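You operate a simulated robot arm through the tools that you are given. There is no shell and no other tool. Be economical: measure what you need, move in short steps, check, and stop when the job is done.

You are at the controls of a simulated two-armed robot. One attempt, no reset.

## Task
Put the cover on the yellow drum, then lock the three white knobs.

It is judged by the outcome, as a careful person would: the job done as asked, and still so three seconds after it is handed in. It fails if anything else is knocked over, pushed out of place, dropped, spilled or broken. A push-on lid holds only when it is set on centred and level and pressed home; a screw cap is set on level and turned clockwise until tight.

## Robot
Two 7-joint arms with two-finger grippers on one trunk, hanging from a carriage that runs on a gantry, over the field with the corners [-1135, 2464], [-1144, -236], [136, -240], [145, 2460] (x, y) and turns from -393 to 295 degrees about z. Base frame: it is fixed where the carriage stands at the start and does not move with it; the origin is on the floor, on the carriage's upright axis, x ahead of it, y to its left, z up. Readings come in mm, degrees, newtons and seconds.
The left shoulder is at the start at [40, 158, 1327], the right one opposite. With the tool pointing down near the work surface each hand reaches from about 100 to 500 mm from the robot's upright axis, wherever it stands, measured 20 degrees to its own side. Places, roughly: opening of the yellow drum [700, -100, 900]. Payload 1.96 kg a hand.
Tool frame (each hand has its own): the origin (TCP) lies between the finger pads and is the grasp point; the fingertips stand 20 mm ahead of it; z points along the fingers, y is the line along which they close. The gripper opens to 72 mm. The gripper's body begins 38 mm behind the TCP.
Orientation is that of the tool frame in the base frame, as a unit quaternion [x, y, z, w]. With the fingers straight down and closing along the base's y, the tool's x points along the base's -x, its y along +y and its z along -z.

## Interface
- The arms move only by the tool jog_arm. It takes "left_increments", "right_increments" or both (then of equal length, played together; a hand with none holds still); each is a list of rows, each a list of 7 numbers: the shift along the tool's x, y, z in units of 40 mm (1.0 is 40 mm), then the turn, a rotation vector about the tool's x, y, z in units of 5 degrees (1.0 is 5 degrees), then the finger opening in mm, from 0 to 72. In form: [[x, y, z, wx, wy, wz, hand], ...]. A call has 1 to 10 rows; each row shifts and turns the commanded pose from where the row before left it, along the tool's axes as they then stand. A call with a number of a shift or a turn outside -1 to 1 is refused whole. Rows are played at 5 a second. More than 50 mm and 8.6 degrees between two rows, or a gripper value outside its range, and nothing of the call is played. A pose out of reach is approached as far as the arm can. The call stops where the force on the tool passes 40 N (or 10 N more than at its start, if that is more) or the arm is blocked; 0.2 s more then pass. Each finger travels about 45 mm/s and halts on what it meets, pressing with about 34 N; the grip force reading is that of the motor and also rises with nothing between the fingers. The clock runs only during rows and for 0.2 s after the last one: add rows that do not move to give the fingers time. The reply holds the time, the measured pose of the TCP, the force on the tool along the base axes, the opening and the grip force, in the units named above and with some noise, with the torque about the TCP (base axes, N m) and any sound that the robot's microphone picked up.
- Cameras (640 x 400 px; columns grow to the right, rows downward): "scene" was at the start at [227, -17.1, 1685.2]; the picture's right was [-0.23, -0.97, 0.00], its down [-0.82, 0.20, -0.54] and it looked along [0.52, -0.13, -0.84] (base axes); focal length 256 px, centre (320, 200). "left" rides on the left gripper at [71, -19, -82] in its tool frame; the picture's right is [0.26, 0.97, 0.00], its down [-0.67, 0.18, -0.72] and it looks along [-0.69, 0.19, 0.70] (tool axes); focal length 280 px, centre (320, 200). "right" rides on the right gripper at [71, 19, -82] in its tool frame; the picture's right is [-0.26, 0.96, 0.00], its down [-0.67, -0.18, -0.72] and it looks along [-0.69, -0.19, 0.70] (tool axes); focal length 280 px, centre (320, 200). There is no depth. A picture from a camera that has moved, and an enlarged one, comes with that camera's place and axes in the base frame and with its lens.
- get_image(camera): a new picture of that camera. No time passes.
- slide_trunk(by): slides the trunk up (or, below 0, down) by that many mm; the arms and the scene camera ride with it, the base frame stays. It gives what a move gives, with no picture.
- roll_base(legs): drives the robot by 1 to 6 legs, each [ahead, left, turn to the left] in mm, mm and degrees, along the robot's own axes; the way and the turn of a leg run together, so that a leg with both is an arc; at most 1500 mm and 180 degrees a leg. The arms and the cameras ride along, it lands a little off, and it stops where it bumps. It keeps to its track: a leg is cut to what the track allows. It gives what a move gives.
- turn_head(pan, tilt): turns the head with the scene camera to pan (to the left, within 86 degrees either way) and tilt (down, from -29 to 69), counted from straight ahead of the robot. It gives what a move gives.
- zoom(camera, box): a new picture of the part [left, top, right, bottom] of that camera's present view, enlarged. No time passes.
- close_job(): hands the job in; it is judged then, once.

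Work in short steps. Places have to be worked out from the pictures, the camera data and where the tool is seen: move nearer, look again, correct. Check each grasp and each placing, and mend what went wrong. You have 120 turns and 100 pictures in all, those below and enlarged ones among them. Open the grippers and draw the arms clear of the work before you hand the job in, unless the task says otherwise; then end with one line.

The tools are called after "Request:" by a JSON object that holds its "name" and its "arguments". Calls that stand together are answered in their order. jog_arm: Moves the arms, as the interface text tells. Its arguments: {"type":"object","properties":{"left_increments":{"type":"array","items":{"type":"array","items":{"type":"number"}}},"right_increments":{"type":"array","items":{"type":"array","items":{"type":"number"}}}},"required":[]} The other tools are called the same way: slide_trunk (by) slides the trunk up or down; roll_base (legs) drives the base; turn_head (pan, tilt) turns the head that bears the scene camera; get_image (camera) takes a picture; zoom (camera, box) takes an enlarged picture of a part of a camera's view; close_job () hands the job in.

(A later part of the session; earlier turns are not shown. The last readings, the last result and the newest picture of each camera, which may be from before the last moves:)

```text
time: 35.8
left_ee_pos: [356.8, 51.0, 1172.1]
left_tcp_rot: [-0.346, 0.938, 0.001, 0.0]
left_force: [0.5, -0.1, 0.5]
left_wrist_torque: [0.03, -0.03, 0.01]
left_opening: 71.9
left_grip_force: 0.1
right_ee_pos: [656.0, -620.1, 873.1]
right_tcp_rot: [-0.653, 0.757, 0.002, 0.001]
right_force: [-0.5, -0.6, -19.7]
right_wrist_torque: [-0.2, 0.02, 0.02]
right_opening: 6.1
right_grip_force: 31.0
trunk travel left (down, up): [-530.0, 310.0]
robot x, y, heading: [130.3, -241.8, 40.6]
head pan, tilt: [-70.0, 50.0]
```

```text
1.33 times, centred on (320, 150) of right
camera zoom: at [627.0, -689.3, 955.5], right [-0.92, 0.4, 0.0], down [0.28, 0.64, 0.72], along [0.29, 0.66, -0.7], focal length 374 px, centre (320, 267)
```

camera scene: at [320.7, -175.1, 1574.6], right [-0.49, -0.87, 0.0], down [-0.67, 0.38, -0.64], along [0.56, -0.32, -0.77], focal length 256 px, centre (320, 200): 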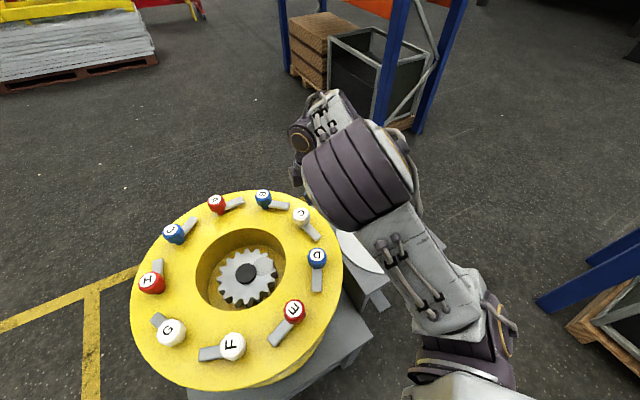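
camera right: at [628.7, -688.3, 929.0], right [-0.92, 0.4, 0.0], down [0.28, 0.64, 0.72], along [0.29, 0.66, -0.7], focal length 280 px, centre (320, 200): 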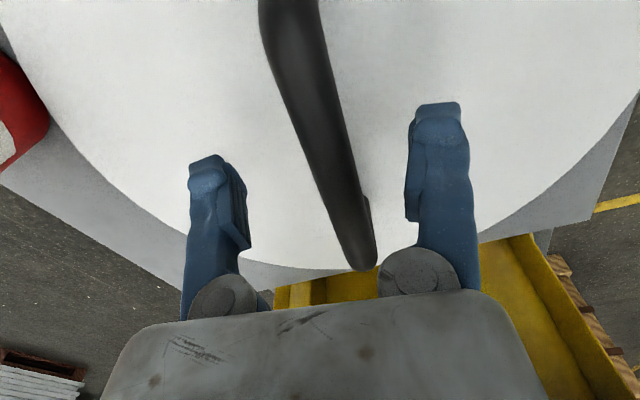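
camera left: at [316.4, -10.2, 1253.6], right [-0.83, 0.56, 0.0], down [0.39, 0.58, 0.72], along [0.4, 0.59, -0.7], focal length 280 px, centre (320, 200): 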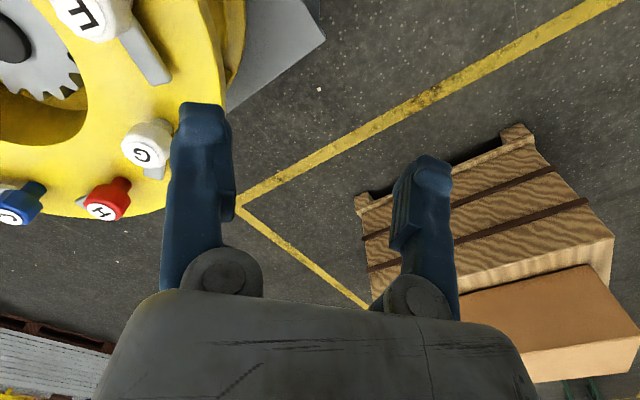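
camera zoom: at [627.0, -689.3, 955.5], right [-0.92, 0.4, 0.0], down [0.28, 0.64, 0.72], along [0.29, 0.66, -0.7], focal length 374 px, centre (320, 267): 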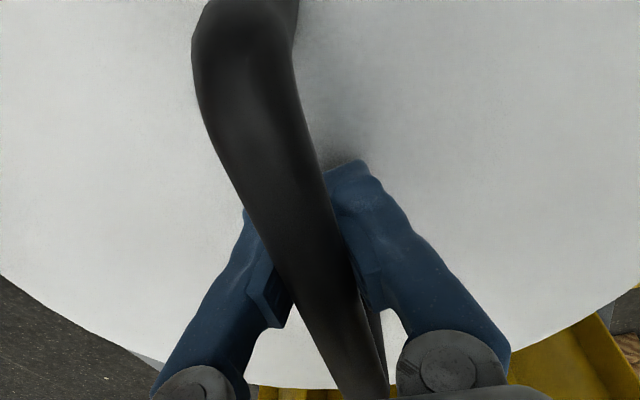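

The cover is held level at 19.7 N. The torque puts its centre of gravity about 10 mm toward +y of the TCP. I'll raise it smoothly to clear the knobs.

Request:
{"name": "jog_arm", "arguments": {"right_increments": [[0, 0, -0.2, 0, 0, 0, 0], [0, 0, -0.4, 0, 0, 0, 0], [0, 0, -0.6, 0, 0, 0, 0], [0, 0, -0.7, 0, 0, 0, 0], [0, 0, -0.8, 0, 0, 0, 0], [0, 0, -0.8, 0, 0, 0, 0], [0, 0, -0.8, 0, 0, 0, 0], [0, 0, -0.7, 0, 0, 0, 0], [0, 0, -0.5, 0, 0, 0, 0], [0, 0, -0.3, 0, 0, 0, 0]]}}

```text
time: 38.0
left_ee_pos: [356.9, 51.7, 1170.2]
left_tcp_rot: [-0.347, 0.938, 0.002, -0.001]
left_force: [-0.2, 0.5, 0.4]
left_wrist_torque: [0.0, 0.0, 0.01]
left_opening: 71.9
left_grip_force: 0.1
right_ee_pos: [656.8, -620.8, 1104.8]
right_tcp_rot: [-0.653, 0.757, 0.001, 0.001]
right_force: [0.2, 0.3, -19.8]
right_wrist_torque: [-0.23, 0.01, 0.03]
right_opening: 6.0
right_grip_force: 30.9
trunk travel left (down, up): [-530.0, 310.0]
robot x, y, heading: [134.4, -241.6, 40.5]
head pan, tilt: [-70.0, 50.0]
```

It's still held. I'll carry it toward the drum in two smooth legs.

Request:
{"name": "jog_arm", "arguments": {"right_increments": [[-0.3, 0, -0.2, 0, 0, 0, 0], [-0.6, 0, -0.1, 0, 0, 0, 0], [-0.8, 0.1, 0, 0, 0, 0, 0], [-0.8, 0.1, 0, 0, 0, 0, 0], [-0.8, 0.1, 0, 0, 0, 0, 0], [-0.8, 0.1, 0, 0, 0, 0, 0], [-0.8, 0.1, 0, 0, 0, 0, 0], [-0.8, 0.1, 0, 0, 0, 0, 0], [-0.6, 0, 0, 0, 0, 0, 0], [-0.3, 0, 0, 0, 0, 0, 0]]}}

Request:
{"name": "jog_arm", "arguments": {"right_increments": [[-0.3, 0, 0, 0, 0, 0, 0], [-0.6, 0.1, 0, 0, 0, 0, 0], [-0.8, 0.1, 0, 0, 0, 0, 0], [-0.8, 0.1, 0, 0, 0, 0, 0], [-0.8, 0, 0, 0, 0, 0, 0], [-0.8, 0, 0, 0, 0, 0, 0], [-0.5, 0, 0, 0, 0, 0, 0], [-0.2, 0, 0, 0, 0, 0, 0], [0, 0, 0, 0, 0, 0, 0]]}}

Request:
{"name": "get_image", "arguments": {"camera": "scene"}}

Request:
{"name": "get_image", "arguments": {"camera": "right"}}

```text
time: 40.1
left_ee_pos: [357.3, 51.4, 1170.1]
left_tcp_rot: [-0.346, 0.938, 0.0, 0.0]
left_force: [0.3, 0.0, 0.0]
left_wrist_torque: [0.0, -0.02, -0.01]
left_opening: 72.5
left_grip_force: 0.1
right_ee_pos: [672.4, -356.3, 1119.5]
right_tcp_rot: [-0.652, 0.758, 0.001, 0.0]
right_force: [-0.5, 1.2, -19.9]
right_wrist_torque: [-0.21, 0.04, -0.01]
right_opening: 6.0
right_grip_force: 31.1
trunk travel left (down, up): [-530.0, 310.0]
robot x, y, heading: [134.8, -242.5, 40.3]
head pan, tilt: [-70.0, 50.0]
```

```text
time: 42.1
left_ee_pos: [356.9, 50.6, 1171.1]
left_tcp_rot: [-0.346, 0.938, 0.0, 0.0]
left_force: [-0.7, -0.5, -0.4]
left_wrist_torque: [0.0, 0.0, 0.01]
left_opening: 72.1
left_grip_force: 0.1
right_ee_pos: [685.8, -165.0, 1117.4]
right_tcp_rot: [-0.654, 0.757, 0.001, -0.001]
right_force: [0.6, 1.4, -19.5]
right_wrist_torque: [-0.22, 0.05, 0.0]
right_opening: 5.9
right_grip_force: 30.5
trunk travel left (down, up): [-530.0, 310.0]
robot x, y, heading: [136.5, -241.3, 40.7]
head pan, tilt: [-70.0, 50.0]
```

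```text
65 pictures are left
camera scene: at [319.9, -175.2, 1574.3], right [-0.49, -0.87, 0.0], down [-0.67, 0.38, -0.64], along [0.56, -0.32, -0.77], focal length 256 px, centre (320, 200)
```

scene: 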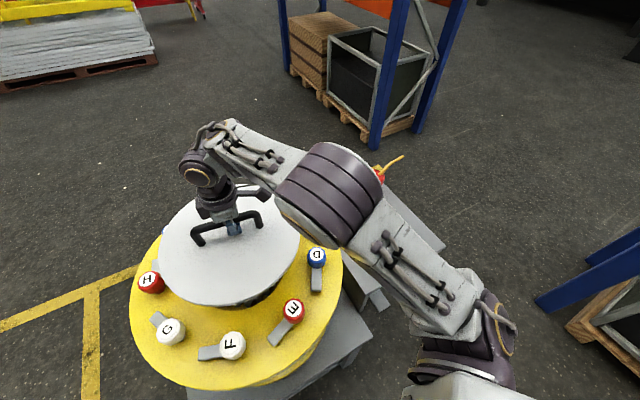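

```text
64 pictures are left
camera right: at [657.5, -233.3, 1199.6], right [-0.92, 0.4, 0.0], down [0.28, 0.64, 0.71], along [0.29, 0.65, -0.7], focal length 280 px, centre (320, 200)
```

right: 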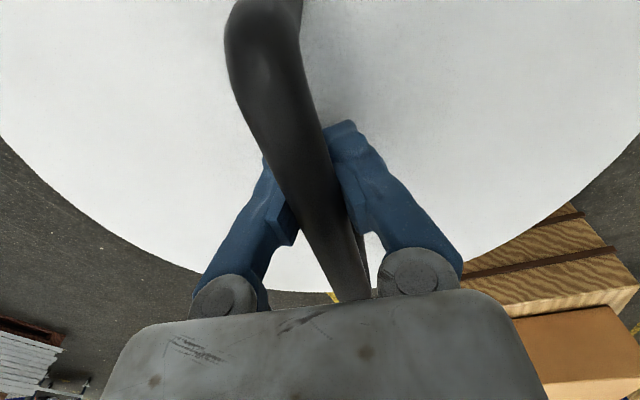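

The cover is above the drum, and a dark plug is visible below its rim. I'll zoom in to see the underside against the opening.

Request:
{"name": "zoom", "arguments": {"camera": "scene", "box": [120, 170, 350, 395]}}

Request:
{"name": "jog_arm", "arguments": {"left_increments": [[0, 0, 0, 0, 0, 1, 72], [0, 0, 0, 0, 0, 1, 72], [0, 0, 0, 0, 0, 1, 72], [0, 0, 0, 0, 0, 1, 72], [0, 0, 0, 0, 0, 1, 72], [0, 0, 0, 0, 0, 1, 72], [0, 0, 0, 0, 0, 1, 72], [0, 0, 0, 0, 0, 1, 72], [0, 0, 0, 0, 0, 1, 72], [0, 0, 0, 0, 0, 1, 72]]}}

Request:
{"name": "jog_arm", "arguments": {"left_increments": [[0, 0, 0, 0, 0, 1, 72], [0, 0, 0, 0, 0, 1, 72], [0, 0, 0, 0, 0, 1, 72], [0, 0, 0, 0, 0, 1, 72], [0, 0, 0, 0, 0, 1, 72], [0, 0, 0, 0, 0, 1, 72], [0, 0, 0, 0, 0, 1, 72]]}}

Request:
{"name": "get_image", "arguments": {"camera": "left"}}

```text
1.78 times, centred on (235, 282) of scene
camera zoom: at [319.9, -175.2, 1574.3], right [-0.49, -0.87, 0.0], down [-0.67, 0.38, -0.64], along [0.56, -0.32, -0.77], focal length 454 px, centre (471, 53)
```

zoom: 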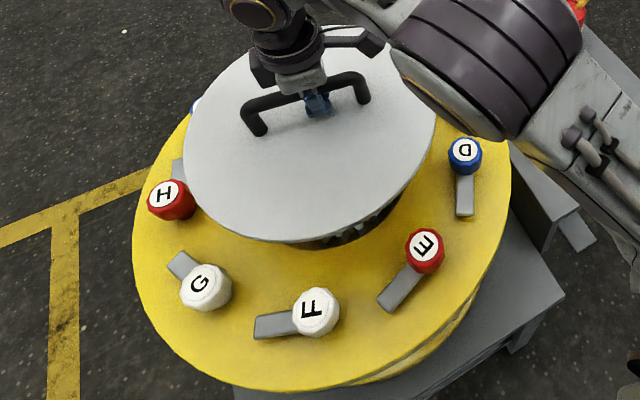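

```text
time: 44.4
left_ee_pos: [355.5, 49.9, 1170.5]
left_tcp_rot: [0.084, 0.997, 0.0, 0.0]
left_force: [0.4, -0.2, 0.1]
left_wrist_torque: [0.01, 0.0, -0.02]
left_opening: 72.0
left_grip_force: 0.1
right_ee_pos: [687.4, -165.5, 1116.7]
right_tcp_rot: [-0.654, 0.757, 0.001, -0.001]
right_force: [-0.1, 0.0, -19.7]
right_wrist_torque: [-0.22, 0.06, -0.01]
right_opening: 5.9
right_grip_force: 30.9
trunk travel left (down, up): [-530.0, 310.0]
robot x, y, heading: [137.1, -243.3, 40.4]
head pan, tilt: [-70.0, 50.0]
```

```text
time: 46.0
left_ee_pos: [356.4, 50.3, 1171.0]
left_tcp_rot: [0.379, 0.925, 0.0, 0.0]
left_force: [1.0, 0.6, 0.3]
left_wrist_torque: [0.03, 0.01, 0.03]
left_opening: 72.2
left_grip_force: 0.1
right_ee_pos: [685.5, -165.2, 1117.0]
right_tcp_rot: [-0.654, 0.757, 0.001, -0.001]
right_force: [0.8, 0.7, -20.3]
right_wrist_torque: [-0.18, 0.02, -0.01]
right_opening: 6.2
right_grip_force: 30.8
trunk travel left (down, up): [-530.0, 310.0]
robot x, y, heading: [134.8, -239.2, 40.6]
head pan, tilt: [-70.0, 50.0]
```

```text
62 pictures are left
camera left: at [292.6, 86.0, 1253.2], right [0.49, 0.87, 0.0], down [0.61, -0.34, 0.71], along [0.62, -0.35, -0.7], focal length 280 px, centre (320, 200)
```

left: 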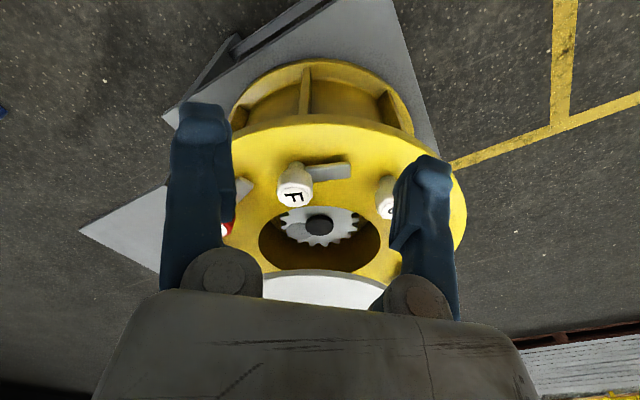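

I need a lower side view for centring, so I'll lower the left hand and tilt its camera toward the drum. It stays well outside the drum's rim.

Request:
{"name": "jog_arm", "arguments": {"left_increments": [[0, 0, 0.9, 0, 0, 0, 72], [0, 0, 0.9, 0, 0, 0, 72], [0, 0, 0.9, 0, 0, 0, 72], [0, 0, 0.5, 0, 0, 0, 72], [0, 0, 0, 0, -1, 0, 72], [0, 0, 0, 0, -1, 0, 72], [0, 0, 0, 0, -1, 0, 72], [0, 0, 0, 0, -1, 0, 72], [0, 0, 0, 0, -1, 0, 72], [0, 0, 0, 0, -1, 0, 72]]}}

Request:
{"name": "get_image", "arguments": {"camera": "left"}}

```text
time: 48.1
left_ee_pos: [356.5, 50.6, 1043.3]
left_tcp_rot: [0.366, 0.894, -0.098, 0.239]
left_force: [-0.1, 0.4, -0.6]
left_wrist_torque: [0.03, -0.04, -0.03]
left_opening: 72.1
left_grip_force: 0.0
right_ee_pos: [685.6, -164.5, 1117.2]
right_tcp_rot: [-0.653, 0.757, 0.001, 0.0]
right_force: [0.0, -0.8, -19.2]
right_wrist_torque: [-0.19, 0.05, -0.01]
right_opening: 5.6
right_grip_force: 30.5
trunk travel left (down, up): [-530.0, 310.0]
robot x, y, heading: [133.2, -240.6, 40.5]
head pan, tilt: [-70.0, 50.0]
```

```text
61 pictures are left
camera left: at [270.1, 106.9, 1078.9], right [0.51, 0.85, -0.13], down [0.29, -0.03, 0.96], along [0.81, -0.53, -0.26], focal length 280 px, centre (320, 200)
```

left: 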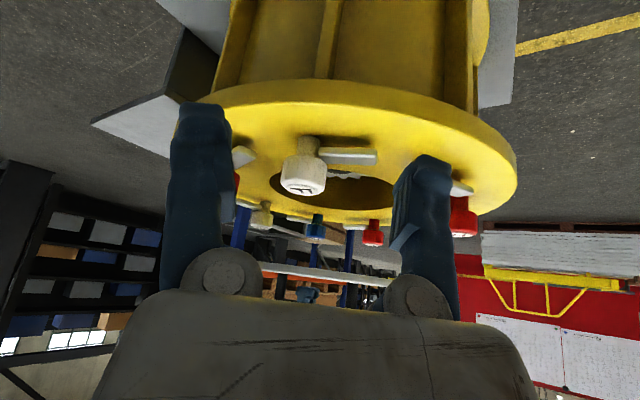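

This side view is useful: the cover shows as a thin band above the drum. I'll shift the cover to my centre estimate and lower it about 50 mm.

Request:
{"name": "jog_arm", "arguments": {"right_increments": [[-0.12, -0.05, 0.2, 0, 0, 0, 0], [-0.13, 0, 0.4, 0, 0, 0, 0], [0, 0, 0.4, 0, 0, 0, 0], [0, 0, 0.25, 0, 0, 0, 0], [0, 0, 0, 0, 0, 0, 0]]}}

Request:
{"name": "get_image", "arguments": {"camera": "left"}}

Request:
{"name": "zoom", "arguments": {"camera": "scene", "box": [120, 170, 350, 395]}}

```text
time: 49.4
left_ee_pos: [356.8, 49.9, 1042.7]
left_tcp_rot: [0.366, 0.894, -0.099, 0.24]
left_force: [0.3, -0.2, 0.7]
left_wrist_torque: [-0.02, 0.01, 0.0]
left_opening: 72.0
left_grip_force: 0.1
right_ee_pos: [692.2, -155.1, 1069.2]
right_tcp_rot: [-0.653, 0.757, 0.0, 0.0]
right_force: [-0.4, 0.5, -18.9]
right_wrist_torque: [-0.23, 0.02, -0.02]
right_opening: 6.1
right_grip_force: 30.0
trunk travel left (down, up): [-530.0, 310.0]
robot x, y, heading: [132.2, -242.3, 40.7]
head pan, tilt: [-70.0, 50.0]
```

```text
60 pictures are left
camera left: at [270.2, 106.9, 1079.1], right [0.51, 0.85, -0.13], down [0.29, -0.03, 0.96], along [0.81, -0.53, -0.26], focal length 280 px, centre (320, 200)
```

left: 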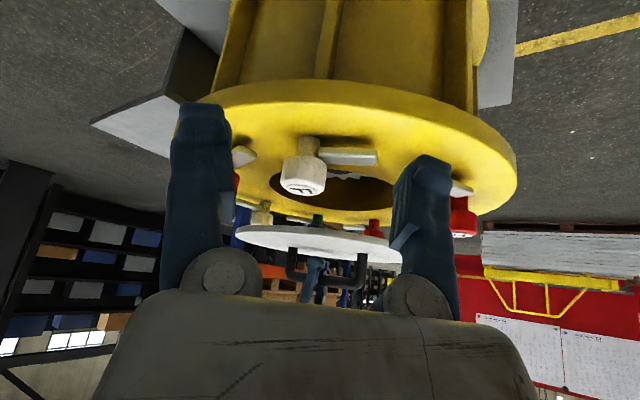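

```text
1.78 times, centred on (235, 282) of scene
camera zoom: at [319.9, -175.2, 1574.3], right [-0.49, -0.87, 0.0], down [-0.67, 0.38, -0.64], along [0.56, -0.32, -0.77], focal length 454 px, centre (471, 53)
```

zoom: 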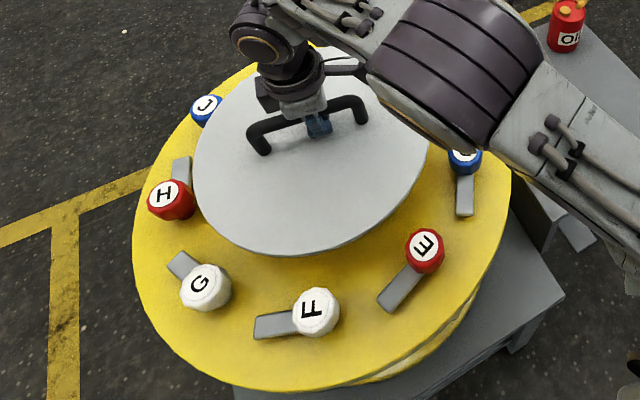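

The cover is a flat disc, and both views put it within a few mm of the opening's centre. I'll lower it another 50 mm and check the gaps to the knobs.

Request:
{"name": "jog_arm", "arguments": {"right_increments": [[0, 0, 0.2, 0, 0, 0, 0], [0, 0, 0.35, 0, 0, 0, 0], [0, 0, 0.35, 0, 0, 0, 0], [0, 0, 0.25, 0, 0, 0, 0], [0, 0, 0, 0, 0, 0, 0]]}}

Request:
{"name": "get_image", "arguments": {"camera": "left"}}

Request:
{"name": "zoom", "arguments": {"camera": "scene", "box": [120, 170, 350, 395]}}

```text
time: 50.5
left_ee_pos: [356.9, 49.1, 1043.6]
left_tcp_rot: [0.366, 0.894, -0.099, 0.239]
left_force: [0.9, -0.2, 0.5]
left_wrist_torque: [-0.01, -0.01, 0.03]
left_opening: 72.0
left_grip_force: 0.1
right_ee_pos: [690.2, -155.8, 1020.5]
right_tcp_rot: [-0.653, 0.757, 0.001, -0.001]
right_force: [-1.2, 0.3, -19.1]
right_wrist_torque: [-0.23, 0.04, -0.02]
right_opening: 6.2
right_grip_force: 30.6
trunk travel left (down, up): [-530.0, 310.0]
robot x, y, heading: [137.5, -242.0, 40.5]
head pan, tilt: [-70.0, 50.0]
```

```text
58 pictures are left
camera left: at [270.2, 106.9, 1079.1], right [0.51, 0.85, -0.13], down [0.29, -0.03, 0.96], along [0.81, -0.53, -0.26], focal length 280 px, centre (320, 200)
```

left: 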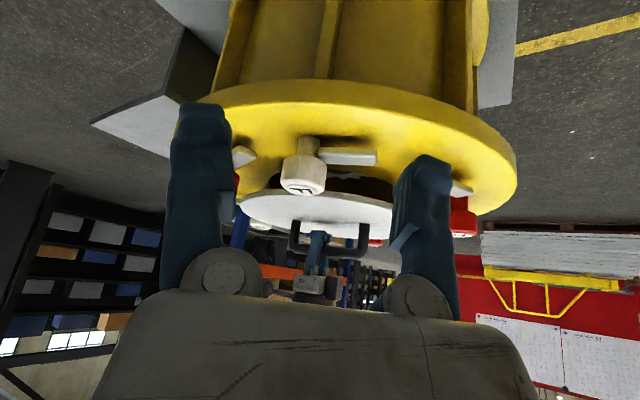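

```text
1.78 times, centred on (235, 282) of scene
camera zoom: at [320.0, -175.2, 1574.3], right [-0.49, -0.87, 0.0], down [-0.67, 0.38, -0.64], along [0.56, -0.32, -0.77], focal length 454 px, centre (471, 53)
```

zoom: 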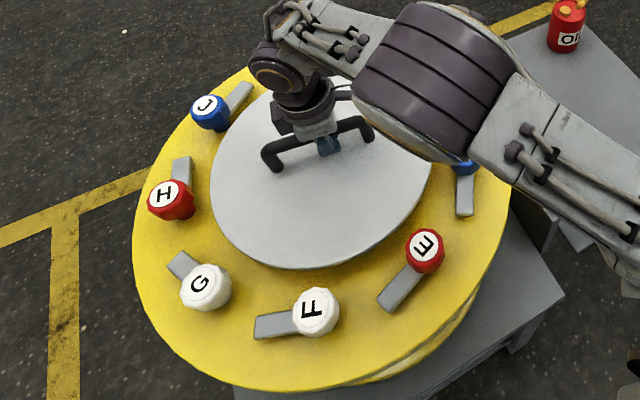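

The spacing looks even and the cover is just above the deck. I'll go down in small steps, watching the force.

Request:
{"name": "jog_arm", "arguments": {"right_increments": [[0, 0, 0.15, 0, 0, 0, 0], [0, 0, 0.15, 0, 0, 0, 0], [0, 0, 0.15, 0, 0, 0, 0], [0, 0, 0, 0, 0, 0, 0]]}}

Request:
{"name": "zoom", "arguments": {"camera": "scene", "box": [120, 170, 350, 395]}}

Request:
{"name": "zoom", "arguments": {"camera": "left", "box": [180, 90, 480, 300]}}

```text
time: 51.5
left_ee_pos: [356.3, 49.9, 1043.6]
left_tcp_rot: [0.366, 0.894, -0.099, 0.24]
left_force: [0.0, 0.3, -0.5]
left_wrist_torque: [0.01, 0.02, 0.02]
left_opening: 72.2
left_grip_force: 0.0
right_ee_pos: [690.6, -155.0, 1002.8]
right_tcp_rot: [-0.653, 0.757, 0.0, -0.001]
right_force: [0.1, 0.0, -19.1]
right_wrist_torque: [-0.21, 0.0, -0.01]
right_opening: 5.8
right_grip_force: 30.4
trunk travel left (down, up): [-530.0, 310.0]
robot x, y, heading: [130.9, -241.2, 40.7]
head pan, tilt: [-70.0, 50.0]
```

```text
1.78 times, centred on (235, 282) of scene
camera zoom: at [319.9, -175.2, 1574.3], right [-0.49, -0.87, 0.0], down [-0.67, 0.38, -0.64], along [0.56, -0.32, -0.77], focal length 454 px, centre (471, 53)
```

zoom: 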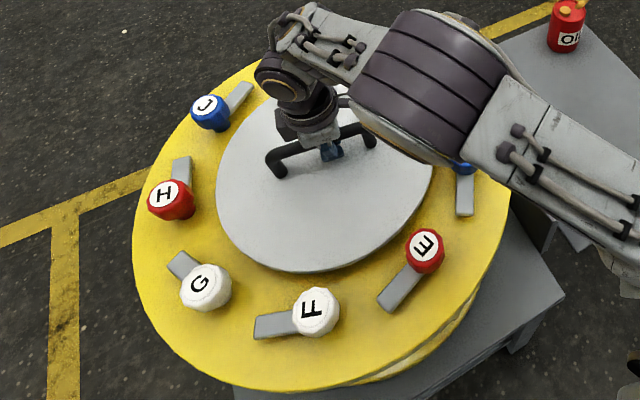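

```text
1.90 times, centred on (330, 195) of left
camera zoom: at [270.2, 106.9, 1079.1], right [0.51, 0.85, -0.13], down [0.29, -0.03, 0.96], along [0.81, -0.53, -0.26], focal length 534 px, centre (301, 210)
```

zoom: 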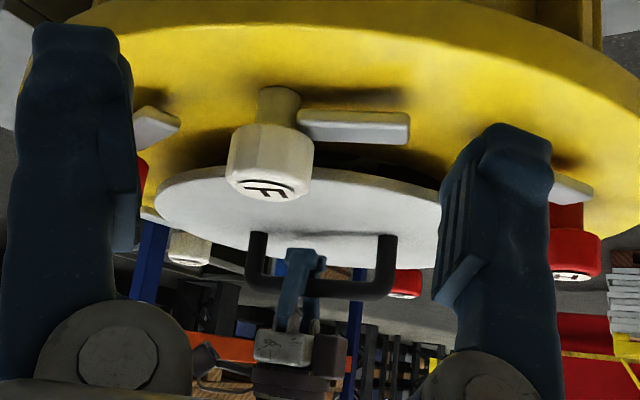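

The disc edges match my model laterally to about 1 mm. I'll keep lowering gently until contact.

Request:
{"name": "jog_arm", "arguments": {"right_increments": [[0, 0, 0.12, 0, 0, 0, 0], [0, 0, 0.12, 0, 0, 0, 0], [0, 0, 0.12, 0, 0, 0, 0], [0, 0, 0, 0, 0, 0, 0]]}}

```text
time: 52.5
left_ee_pos: [356.6, 49.0, 1043.9]
left_tcp_rot: [0.365, 0.894, -0.099, 0.239]
left_force: [0.5, 1.1, 0.0]
left_wrist_torque: [0.04, 0.03, 0.03]
left_opening: 71.8
left_grip_force: 0.0
right_ee_pos: [690.5, -155.4, 989.8]
right_tcp_rot: [-0.654, 0.757, 0.001, -0.001]
right_force: [-0.6, 0.1, -19.3]
right_wrist_torque: [-0.19, 0.01, 0.02]
right_opening: 5.9
right_grip_force: 30.6
trunk travel left (down, up): [-530.0, 310.0]
robot x, y, heading: [137.4, -239.0, 40.3]
head pan, tilt: [-70.0, 50.0]
```

Request:
{"name": "zoom", "arguments": {"camera": "left", "box": [180, 90, 480, 300]}}

Request:
{"name": "zoom", "arguments": {"camera": "scene", "box": [120, 170, 350, 395]}}

```text
1.90 times, centred on (330, 195) of left
camera zoom: at [270.2, 106.9, 1079.1], right [0.51, 0.85, -0.13], down [0.29, -0.03, 0.96], along [0.81, -0.53, -0.26], focal length 534 px, centre (301, 210)
```

zoom: 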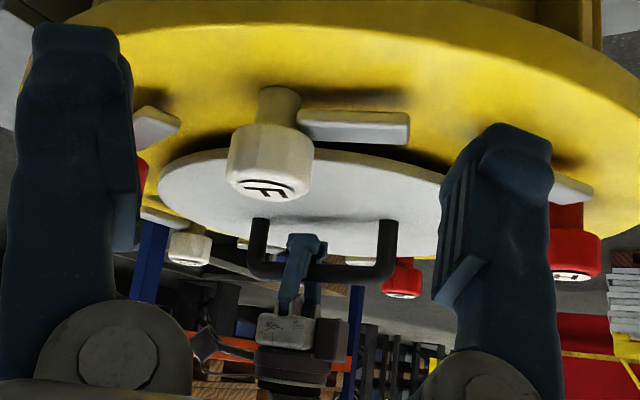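

```text
1.78 times, centred on (235, 282) of scene
camera zoom: at [319.9, -175.2, 1574.3], right [-0.49, -0.87, 0.0], down [-0.67, 0.38, -0.64], along [0.56, -0.32, -0.77], focal length 454 px, centre (471, 53)
```

zoom: 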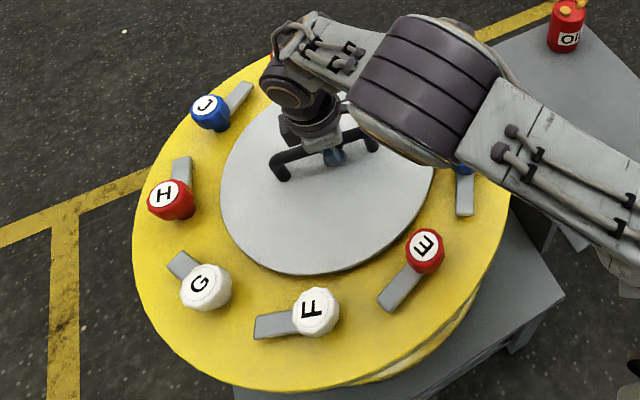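

There is still a small gap below the disc, so I'll continue in 4 mm steps.

Request:
{"name": "jog_arm", "arguments": {"right_increments": [[0, 0, 0.1, 0, 0, 0, 0], [0, 0, 0.1, 0, 0, 0, 0], [0, 0, 0, 0, 0, 0, 0]]}}

Request:
{"name": "jog_arm", "arguments": {"right_increments": [[0, 0, 0.1, 0, 0, 0, 0], [0, 0, 0.1, 0, 0, 0, 0], [0, 0, 0, 0, 0, 0, 0]]}}

```text
time: 53.4
left_ee_pos: [356.5, 49.0, 1043.4]
left_tcp_rot: [0.366, 0.894, -0.098, 0.24]
left_force: [0.7, 0.4, -0.1]
left_wrist_torque: [0.01, 0.0, 0.0]
left_opening: 71.9
left_grip_force: 0.0
right_ee_pos: [690.7, -156.6, 981.4]
right_tcp_rot: [-0.653, 0.757, 0.001, 0.0]
right_force: [0.4, 0.0, -19.9]
right_wrist_torque: [-0.25, 0.07, -0.01]
right_opening: 6.0
right_grip_force: 30.7
trunk travel left (down, up): [-530.0, 310.0]
robot x, y, heading: [132.4, -239.8, 40.4]
head pan, tilt: [-70.0, 50.0]
```

```text
time: 54.1
left_ee_pos: [358.4, 48.9, 1044.1]
left_tcp_rot: [0.366, 0.894, -0.098, 0.239]
left_force: [0.2, 0.6, -0.2]
left_wrist_torque: [0.06, -0.03, -0.04]
left_opening: 72.0
left_grip_force: 0.1
right_ee_pos: [692.8, -156.7, 975.0]
right_tcp_rot: [-0.653, 0.757, -0.001, 0.001]
right_force: [-3.5, -5.0, 4.8]
right_wrist_torque: [0.69, -0.14, 0.04]
right_opening: 6.1
right_grip_force: 30.6
trunk travel left (down, up): [-530.0, 310.0]
robot x, y, heading: [132.2, -240.4, 40.5]
head pan, tilt: [-70.0, 50.0]
```

Contact came at TCP z≈975, with some side force. I'll look before releasing.

Request:
{"name": "zoom", "arguments": {"camera": "left", "box": [180, 90, 480, 300]}}

Request:
{"name": "zoom", "arguments": {"camera": "scene", "box": [120, 170, 350, 395]}}

```text
1.90 times, centred on (330, 195) of left
camera zoom: at [271.2, 106.4, 1079.4], right [0.51, 0.85, -0.13], down [0.29, -0.03, 0.96], along [0.81, -0.53, -0.26], focal length 534 px, centre (301, 210)
```

zoom: 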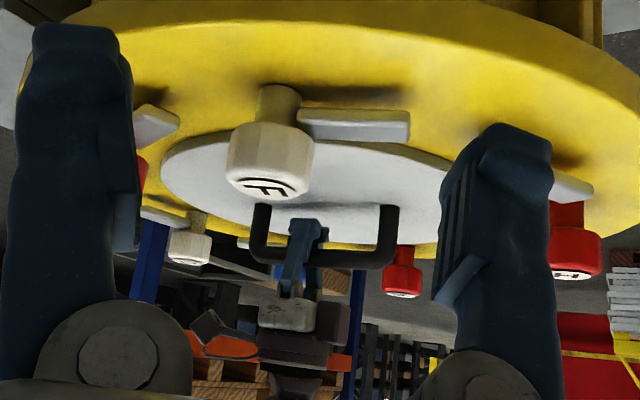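

```text
1.78 times, centred on (235, 282) of scene
camera zoom: at [320.5, -175.5, 1574.8], right [-0.49, -0.87, 0.0], down [-0.67, 0.38, -0.64], along [0.56, -0.32, -0.77], focal length 454 px, centre (471, 53)
```

zoom: 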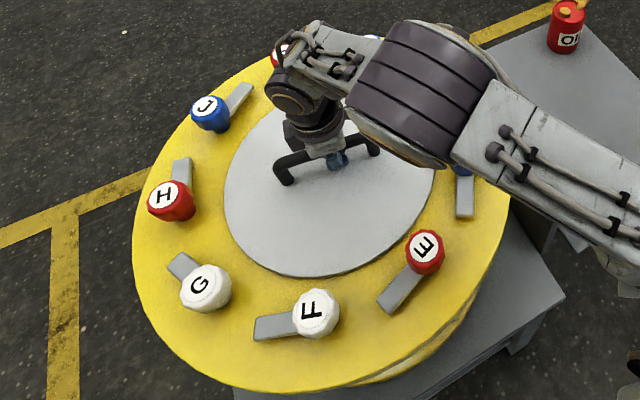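

The cover is resting on the deck. I'll release it, raise the hand, and check the centring from above.

Request:
{"name": "jog_arm", "arguments": {"right_increments": [[0, 0, 0, 0, 0, 0, 20], [0, 0, 0, 0, 0, 0, 40], [0, 0, 0, 0, 0, 0, 60], [0, 0, 0, 0, 0, 0, 72], [0, 0, 0, 0, 0, 0, 72], [0, 0, 0, 0, 0, 0, 72]]}}

Request:
{"name": "jog_arm", "arguments": {"right_increments": [[0, 0, -0.4, 0, 0, 0, 72], [0, 0, -0.8, 0, 0, 0, 72], [0, 0, -1, 0, 0, 0, 72], [0, 0, -1, 0, 0, 0, 72], [0, 0, -1, 0, 0, 0, 72], [0, 0, -1, 0, 0, 0, 72]]}}

Request:
{"name": "get_image", "arguments": {"camera": "right"}}

Request:
{"name": "zoom", "arguments": {"camera": "left", "box": [180, 90, 480, 300]}}

```text
time: 55.5
left_ee_pos: [358.1, 50.5, 1043.5]
left_tcp_rot: [0.366, 0.894, -0.098, 0.239]
left_force: [-0.1, 0.8, 1.1]
left_wrist_torque: [-0.01, -0.02, 0.04]
left_opening: 71.6
left_grip_force: 0.0
right_ee_pos: [692.6, -156.6, 974.7]
right_tcp_rot: [-0.654, 0.756, -0.001, 0.0]
right_force: [-0.6, 0.2, -0.6]
right_wrist_torque: [0.01, 0.03, -0.01]
right_opening: 72.0
right_grip_force: 0.0
trunk travel left (down, up): [-530.0, 310.0]
robot x, y, heading: [135.2, -237.9, 40.2]
head pan, tilt: [-70.0, 50.0]
```

```text
time: 57.0
left_ee_pos: [357.8, 49.2, 1043.6]
left_tcp_rot: [0.366, 0.894, -0.098, 0.239]
left_force: [0.7, 0.2, -0.2]
left_wrist_torque: [0.05, -0.02, 0.03]
left_opening: 72.3
left_grip_force: 0.1
right_ee_pos: [694.3, -153.4, 1182.5]
right_tcp_rot: [-0.652, 0.758, 0.0, 0.0]
right_force: [0.6, -0.3, 0.3]
right_wrist_torque: [0.02, -0.05, 0.01]
right_opening: 71.8
right_grip_force: 0.1
trunk travel left (down, up): [-530.0, 310.0]
robot x, y, heading: [132.9, -239.7, 40.2]
head pan, tilt: [-70.0, 50.0]
```

```text
50 pictures are left
camera right: at [664.2, -223.6, 1263.9], right [-0.92, 0.4, 0.0], down [0.28, 0.64, 0.71], along [0.29, 0.65, -0.7], focal length 280 px, centre (320, 200)
```

right: 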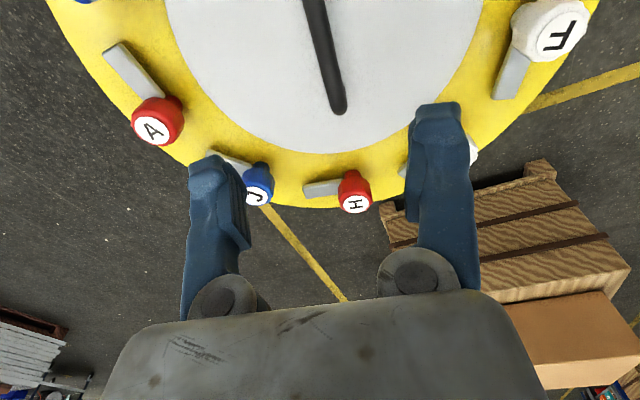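

```text
1.90 times, centred on (330, 195) of left
camera zoom: at [271.7, 107.1, 1079.3], right [0.51, 0.85, -0.13], down [0.29, -0.03, 0.96], along [0.81, -0.53, -0.26], focal length 534 px, centre (301, 210)
```

zoom: 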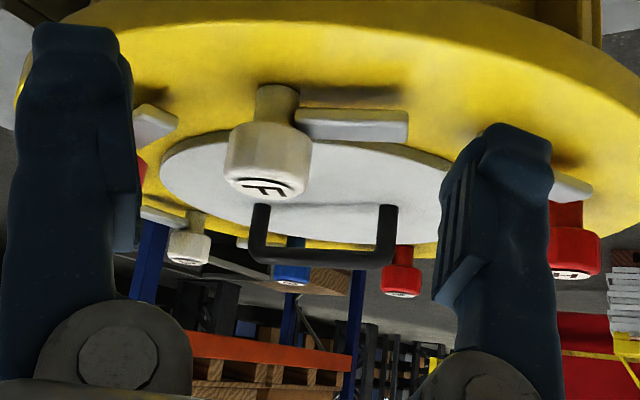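

The cover is on and flat. I'll move the right hand aside for an unobstructed scene view.

Request:
{"name": "jog_arm", "arguments": {"right_increments": [[1, 0, 0, 0, 0, 0, 72], [1, 0, 0, 0, 0, 0, 72], [1, 0, 0, 0, 0, 0, 72], [1, 0, 0, 0, 0, 0, 72], [1, 0, 0, 0, 0, 0, 72], [1, 0, 0, 0, 0, 0, 72], [1, 0, 0, 0, 0, 0, 72], [1, 0, 0, 0, 0, 0, 72], [1, 0, 0, 0, 0, 0, 72], [1, 0, 0, 0, 0, 0, 72]]}}

Request:
{"name": "turn_head", "arguments": {"pan": -40, "tilt": 52}}

Request:
{"name": "zoom", "arguments": {"camera": "scene", "box": [190, 110, 510, 330]}}

Request:
{"name": "get_image", "arguments": {"camera": "right"}}

```text
time: 59.1
left_ee_pos: [358.4, 48.9, 1043.0]
left_tcp_rot: [0.366, 0.894, -0.099, 0.239]
left_force: [1.2, 0.0, -0.4]
left_wrist_torque: [0.01, -0.05, 0.0]
left_opening: 72.1
left_grip_force: 0.1
right_ee_pos: [633.6, -551.8, 1182.6]
right_tcp_rot: [-0.653, 0.757, 0.001, 0.0]
right_force: [-0.2, 0.0, -1.4]
right_wrist_torque: [0.01, 0.01, 0.03]
right_opening: 72.0
right_grip_force: 0.0
trunk travel left (down, up): [-530.0, 310.0]
robot x, y, heading: [131.3, -240.9, 40.4]
head pan, tilt: [-70.0, 50.0]
```

```text
time: 60.1
left_ee_pos: [357.5, 49.1, 1043.7]
left_tcp_rot: [0.366, 0.894, -0.097, 0.239]
left_force: [0.0, -0.3, 0.1]
left_wrist_torque: [0.0, -0.02, -0.01]
left_opening: 71.8
left_grip_force: 0.0
right_ee_pos: [633.5, -550.1, 1181.4]
right_tcp_rot: [-0.653, 0.757, 0.001, 0.0]
right_force: [0.1, 0.3, 0.1]
right_wrist_torque: [0.02, 0.0, 0.01]
right_opening: 72.0
right_grip_force: 0.1
trunk travel left (down, up): [-530.0, 310.0]
robot x, y, heading: [134.8, -240.6, 40.5]
head pan, tilt: [-40.0, 52.0]
```

```text
1.82 times, centred on (350, 220) of scene
camera zoom: at [328.8, -136.6, 1572.0], right [0.01, -1.0, 0.0], down [-0.79, -0.01, -0.62], along [0.62, 0.01, -0.79], focal length 465 px, centre (266, 164)
```

zoom: 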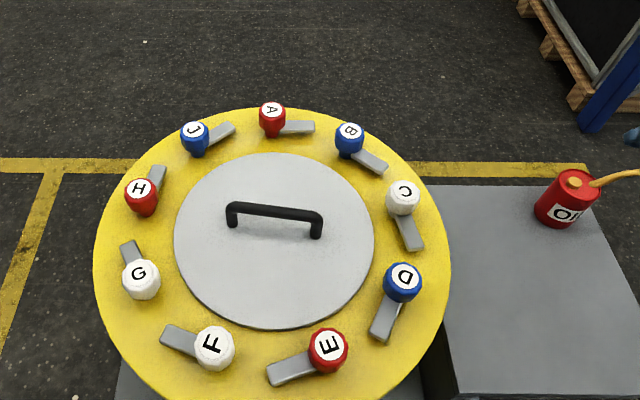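

```text
47 pictures are left
camera right: at [605.0, -619.1, 1264.2], right [-0.92, 0.4, 0.0], down [0.28, 0.64, 0.72], along [0.29, 0.66, -0.7], focal length 280 px, centre (320, 200)
```

right: 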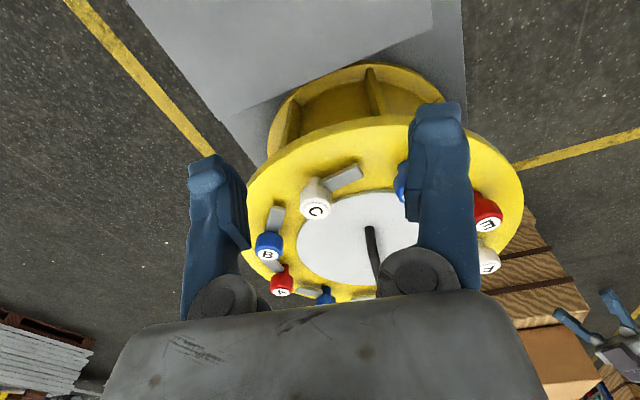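

Laterally the cover is centred within about 2 mm. I'll check the near-far direction with the whole frame.

Request:
{"name": "zoom", "arguments": {"camera": "scene", "box": [220, 160, 460, 370]}}

```text
1.90 times, centred on (340, 265) of scene
camera zoom: at [328.8, -136.6, 1572.0], right [0.01, -1.0, 0.0], down [-0.79, -0.01, -0.62], along [0.62, 0.01, -0.79], focal length 487 px, centre (282, 76)
```

zoom: 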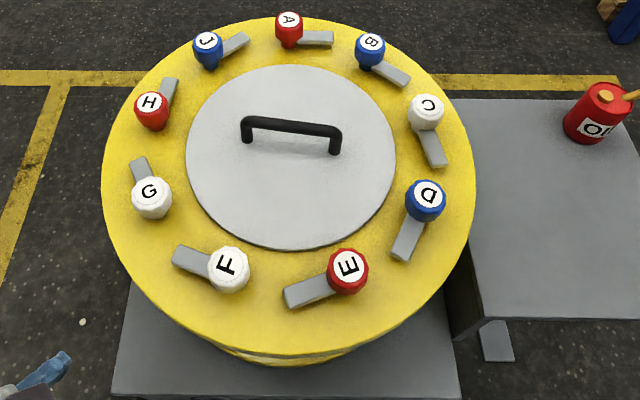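

In x and y the cover is centred within about 2–4 mm and it sits flat. All tabs point tangentially clockwise, so a 90° clockwise turn swings each one inward over the cover. I'll back the left hand off and bring the right hand over knob C.

Request:
{"name": "jog_arm", "arguments": {"left_increments": [[0, 0, -0.5, 0, 0, 0, 72], [0, 0, -0.5, 0, 0, 0, 72], [0, 0, -0.5, 0, 0, 0, 72], [0, 0, -0.5, 0, 0, 0, 72], [0, 0, -0.5, 0, 0, 0, 72], [0, 0, -0.5, 0, 0, 0, 72], [0, 0, 0, 0, 0, 0, 72]], "right_increments": [[-0.79, -0.23, 0.36, 0, 0, 0, 72], [-0.79, -0.23, 0.36, 0, 0, 0, 72], [-0.79, -0.23, 0.36, 0, 0, 0, 72], [-0.79, -0.23, 0.36, 0, 0, 0, 72], [-0.79, -0.23, 0.36, 0, 0, 0, 72], [-0.79, -0.23, 0.36, 0, 0, 0, 72], [-0.79, -0.23, 0.36, 0, 0, 0, 72]]}}

Request:
{"name": "get_image", "arguments": {"camera": "right"}}

Request:
{"name": "get_image", "arguments": {"camera": "scene"}}

```text
time: 61.7
left_ee_pos: [315.6, 92.0, 1146.5]
left_tcp_rot: [0.365, 0.894, -0.097, 0.24]
left_force: [-0.6, 0.6, -0.5]
left_wrist_torque: [0.0, 0.03, 0.0]
left_opening: 71.7
left_grip_force: 0.1
right_ee_pos: [728.2, -343.5, 1080.2]
right_tcp_rot: [-0.653, 0.757, 0.0, 0.0]
right_force: [-0.6, 0.6, 0.4]
right_wrist_torque: [0.01, 0.02, -0.01]
right_opening: 72.3
right_grip_force: 0.0
trunk travel left (down, up): [-530.0, 310.0]
robot x, y, heading: [134.7, -241.2, 40.6]
head pan, tilt: [-40.0, 52.0]
```

```text
45 pictures are left
camera right: at [699.2, -411.4, 1162.5], right [-0.92, 0.4, 0.0], down [0.28, 0.64, 0.72], along [0.29, 0.66, -0.7], focal length 280 px, centre (320, 200)
```

right: 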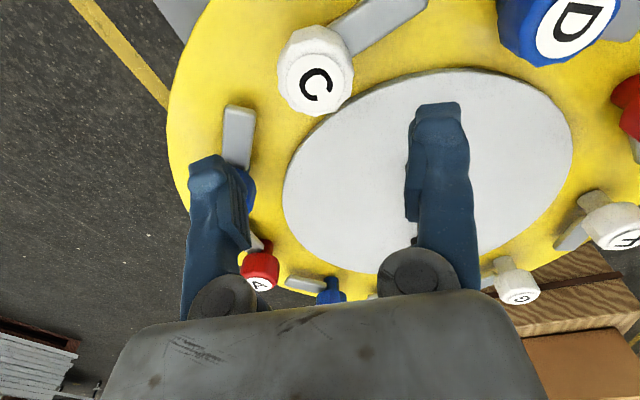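

```text
44 pictures are left
camera scene: at [328.8, -136.4, 1572.0], right [0.01, -1.0, 0.0], down [-0.79, -0.01, -0.62], along [0.62, 0.01, -0.79], focal length 256 px, centre (320, 200)
```

scene: 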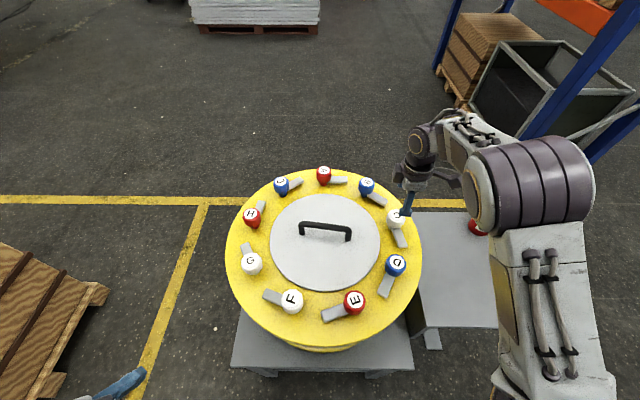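

C measures about (731,-341), almost exactly below the TCP. I'll descend 60 mm and refine.

Request:
{"name": "jog_arm", "arguments": {"right_increments": [[0, -0.07, 0.5, 0, 0, 0, 72], [-0.05, 0, 0.5, 0, 0, 0, 72], [0, 0, 0.5, 0, 0, 0, 72], [0, 0, 0, 0, 0, 0, 72]]}}

Request:
{"name": "get_image", "arguments": {"camera": "right"}}

Request:
{"name": "zoom", "arguments": {"camera": "scene", "box": [360, 160, 440, 260]}}

```text
time: 62.7
left_ee_pos: [315.1, 91.9, 1146.3]
left_tcp_rot: [0.366, 0.894, -0.097, 0.24]
left_force: [-0.8, 0.1, -0.1]
left_wrist_torque: [-0.02, 0.0, 0.0]
left_opening: 71.9
left_grip_force: 0.0
right_ee_pos: [730.9, -339.6, 1018.4]
right_tcp_rot: [-0.653, 0.757, 0.0, 0.0]
right_force: [1.0, -0.9, -0.7]
right_wrist_torque: [0.0, 0.01, 0.01]
right_opening: 72.1
right_grip_force: 0.2
trunk travel left (down, up): [-530.0, 310.0]
robot x, y, heading: [133.2, -242.4, 40.3]
head pan, tilt: [-40.0, 52.0]
```

```text
43 pictures are left
camera right: at [701.2, -408.6, 1102.4], right [-0.92, 0.4, 0.0], down [0.28, 0.64, 0.72], along [0.29, 0.66, -0.7], focal length 280 px, centre (320, 200)
```

right: 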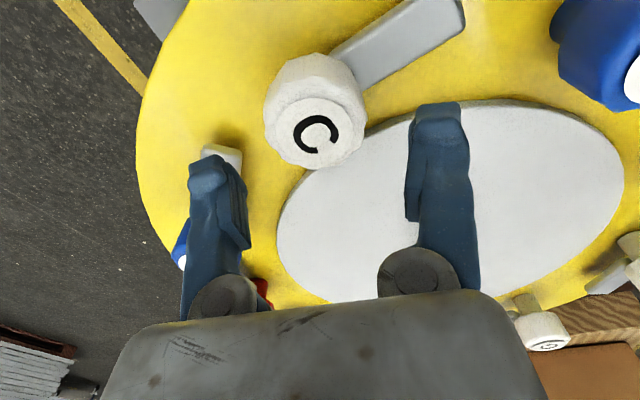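

```text
4.00 times, centred on (400, 210) of scene
camera zoom: at [328.8, -136.5, 1572.0], right [0.01, -1.0, 0.0], down [-0.79, -0.01, -0.62], along [0.62, 0.01, -0.79], focal length 1022 px, centre (0, 160)
```

zoom: 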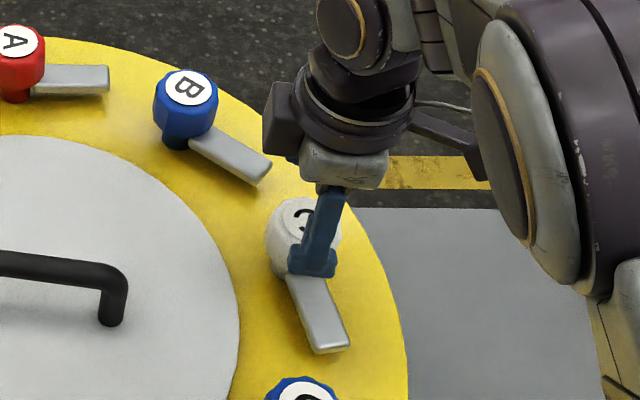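

Both views put C at (732.6,-342), top at z≈986, about 44 mm wide. I'll go down to TCP z≈978 and grip.

Request:
{"name": "jog_arm", "arguments": {"right_increments": [[0.05, -0.05, 0.5, 0, 0, 0, 72], [0, 0, 0.5, 0, 0, 0, 72], [0, 0, 0, 0, 0, 0, 72], [0, 0, 0, 0, 0, 0, 45], [0, 0, 0, 0, 0, 0, 30], [0, 0, 0, 0, 0, 0, 20], [0, 0, 0, 0, 0, 0, 20]]}}

Request:
{"name": "get_image", "arguments": {"camera": "right"}}

```text
time: 64.3
left_ee_pos: [314.0, 90.4, 1146.2]
left_tcp_rot: [0.366, 0.894, -0.098, 0.239]
left_force: [1.1, -0.5, -0.2]
left_wrist_torque: [0.0, -0.03, 0.02]
left_opening: 72.0
left_grip_force: 0.1
right_ee_pos: [731.5, -340.1, 979.0]
right_tcp_rot: [-0.654, 0.756, 0.0, -0.001]
right_force: [-10.5, 1.8, 6.6]
right_wrist_torque: [0.09, 0.08, -0.05]
right_opening: 48.4
right_grip_force: 40.1
trunk travel left (down, up): [-530.0, 310.0]
robot x, y, heading: [135.4, -240.9, 40.5]
head pan, tilt: [-40.0, 52.0]
```

```text
41 pictures are left
camera right: at [702.7, -409.4, 1061.5], right [-0.92, 0.4, 0.0], down [0.28, 0.64, 0.71], along [0.28, 0.66, -0.7], focal length 280 px, centre (320, 200)
```

right: 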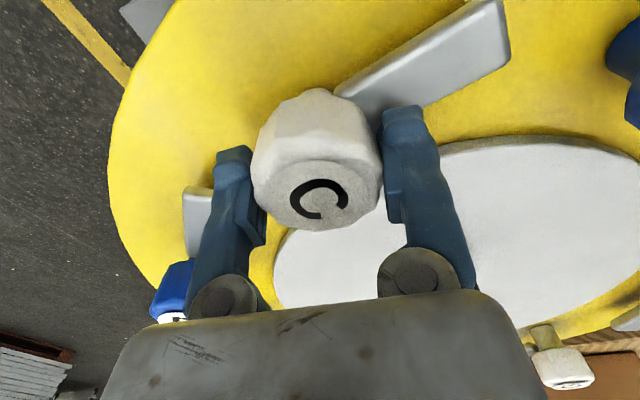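

C is gripped at 48 mm. I'll start turning it clockwise (tool +z) by 20° and check the response.

Request:
{"name": "jog_arm", "arguments": {"right_increments": [[0, 0.03, 0, 0, 0, 0.6, 20], [0, 0, 0, 0, 0, 0.8, 20], [0, 0, 0, 0, 0, 0.8, 20], [0, 0, 0, 0, 0, 0.8, 20], [0, 0, 0, 0, 0, 0.8, 20], [0, 0, 0, 0, 0, 0, 20]]}}

Request:
{"name": "get_image", "arguments": {"camera": "right"}}

```text
time: 65.2
left_ee_pos: [315.8, 91.5, 1146.9]
left_tcp_rot: [0.365, 0.894, -0.098, 0.24]
left_force: [0.9, -1.0, -0.2]
left_wrist_torque: [0.02, 0.0, 0.0]
left_opening: 72.0
left_grip_force: 0.1
right_ee_pos: [733.1, -340.9, 980.3]
right_tcp_rot: [-0.568, 0.823, 0.0, 0.0]
right_force: [7.8, 2.2, -23.5]
right_wrist_torque: [0.29, -0.11, 0.03]
right_opening: 48.6
right_grip_force: 39.9
trunk travel left (down, up): [-530.0, 310.0]
robot x, y, heading: [130.4, -236.2, 40.6]
head pan, tilt: [-40.0, 52.0]
stopped in row 4 (right hand): the force on the tool passed its limit at 41 N (the readings are from after the stop); the commanded pose is now the measured one
```

```text
40 pictures are left
camera right: at [689.4, -401.6, 1061.6], right [-0.81, 0.59, 0.0], down [0.41, 0.56, 0.71], along [0.42, 0.58, -0.7], focal length 280 px, centre (320, 200)
```

right: 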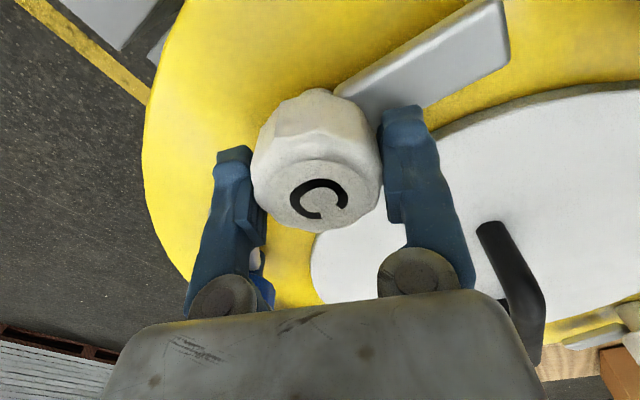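

The knob turns with the hand, its tab and label both following. The tool is being pulled down about 23 N, so I'll continue while following slightly downward.

Request:
{"name": "jog_arm", "arguments": {"right_increments": [[0, 0, 0.04, 0, 0, 0, 20], [0, 0, 0.02, 0, 0, 0.7, 20], [0, 0, 0.02, 0, 0, 0.7, 20], [0, 0, 0.02, 0, 0, 0.7, 20], [0, 0, 0, 0, 0, 0, 20]]}}

```text
time: 66.1
left_ee_pos: [315.2, 90.3, 1146.5]
left_tcp_rot: [0.366, 0.894, -0.099, 0.24]
left_force: [0.0, -0.1, 0.0]
left_wrist_torque: [-0.04, 0.04, 0.0]
left_opening: 72.2
left_grip_force: 0.1
right_ee_pos: [732.5, -340.7, 979.3]
right_tcp_rot: [-0.507, 0.862, -0.001, 0.0]
right_force: [-9.4, 0.9, 19.5]
right_wrist_torque: [-0.25, 0.17, -0.07]
right_opening: 48.0
right_grip_force: 39.8
trunk travel left (down, up): [-530.0, 310.0]
robot x, y, heading: [131.5, -242.2, 40.6]
head pan, tilt: [-40.0, 52.0]
stopped in row 4 (right hand): the force on the tool passed its limit at 44 N (the readings are from after the stop); the commanded pose is now the measured one
```

The knob isn't descending; the arm is just stiff against small offsets. I'll relax by briefly opening and regripping, then rotate without any z shift.

Request:
{"name": "jog_arm", "arguments": {"right_increments": [[0, 0, 0, 0, 0, 0, 56], [0, 0, 0, 0, 0, 0, 56], [0, 0, 0, 0, 0, 0, 40], [0, 0, 0, 0, 0, 0, 40], [0, 0, 0, 0, 0, 0.8, 40], [0, 0, 0, 0, 0, 0.8, 40], [0, 0, 0, 0, 0, 0.8, 40], [0, 0, 0, 0, 0, 0.8, 40], [0, 0, 0, 0, 0, 0, 40]]}}

```text
time: 68.1
left_ee_pos: [313.9, 92.0, 1146.4]
left_tcp_rot: [0.366, 0.894, -0.098, 0.24]
left_force: [0.1, 0.3, -0.2]
left_wrist_torque: [0.01, 0.02, 0.03]
left_opening: 72.0
left_grip_force: 0.1
right_ee_pos: [733.7, -342.0, 977.9]
right_tcp_rot: [-0.381, 0.925, 0.0, 0.0]
right_force: [1.1, -1.5, -6.9]
right_wrist_torque: [-0.14, 0.14, 0.01]
right_opening: 48.5
right_grip_force: 39.7
trunk travel left (down, up): [-530.0, 310.0]
robot x, y, heading: [133.6, -244.5, 40.4]
head pan, tilt: [-40.0, 52.0]
```

That worked: low forces and about 37° turned so far. I'll continue.

Request:
{"name": "jog_arm", "arguments": {"right_increments": [[0, 0, 0, 0, 0, 0.9, 40], [0, 0, 0, 0, 0, 0.9, 40], [0, 0, 0, 0, 0, 0.9, 40], [0, 0, 0, 0, 0, 0.9, 40], [0, 0, 0, 0, 0, 0.9, 40], [0, 0, 0, 0, 0, 0, 40]]}}

Request:
{"name": "get_image", "arguments": {"camera": "right"}}

```text
time: 69.2
left_ee_pos: [315.4, 90.3, 1146.5]
left_tcp_rot: [0.366, 0.894, -0.098, 0.239]
left_force: [-0.5, 0.1, -0.1]
left_wrist_torque: [-0.02, 0.03, 0.03]
left_opening: 71.9
left_grip_force: 0.0
right_ee_pos: [733.6, -342.4, 978.1]
right_tcp_rot: [-0.234, 0.972, -0.001, 0.001]
right_force: [9.6, -0.4, -13.6]
right_wrist_torque: [0.03, 0.27, 0.01]
right_opening: 48.6
right_grip_force: 39.9
trunk travel left (down, up): [-530.0, 310.0]
robot x, y, heading: [131.3, -237.6, 40.5]
head pan, tilt: [-40.0, 52.0]
stopped in row 5 (right hand): the force on the tool passed its limit at 41 N (the readings are from after the stop); the commanded pose is now the measured one
```

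```text
39 pictures are left
camera right: at [662.3, -359.1, 1060.5], right [-0.21, 0.98, 0.0], down [0.68, 0.15, 0.72], along [0.7, 0.15, -0.7], focal length 280 px, centre (320, 200)
```

right: 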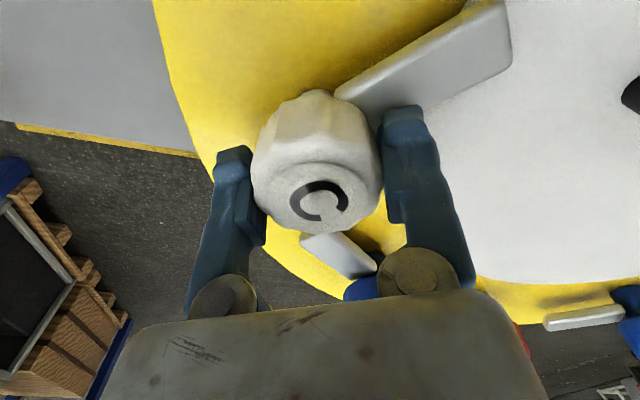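

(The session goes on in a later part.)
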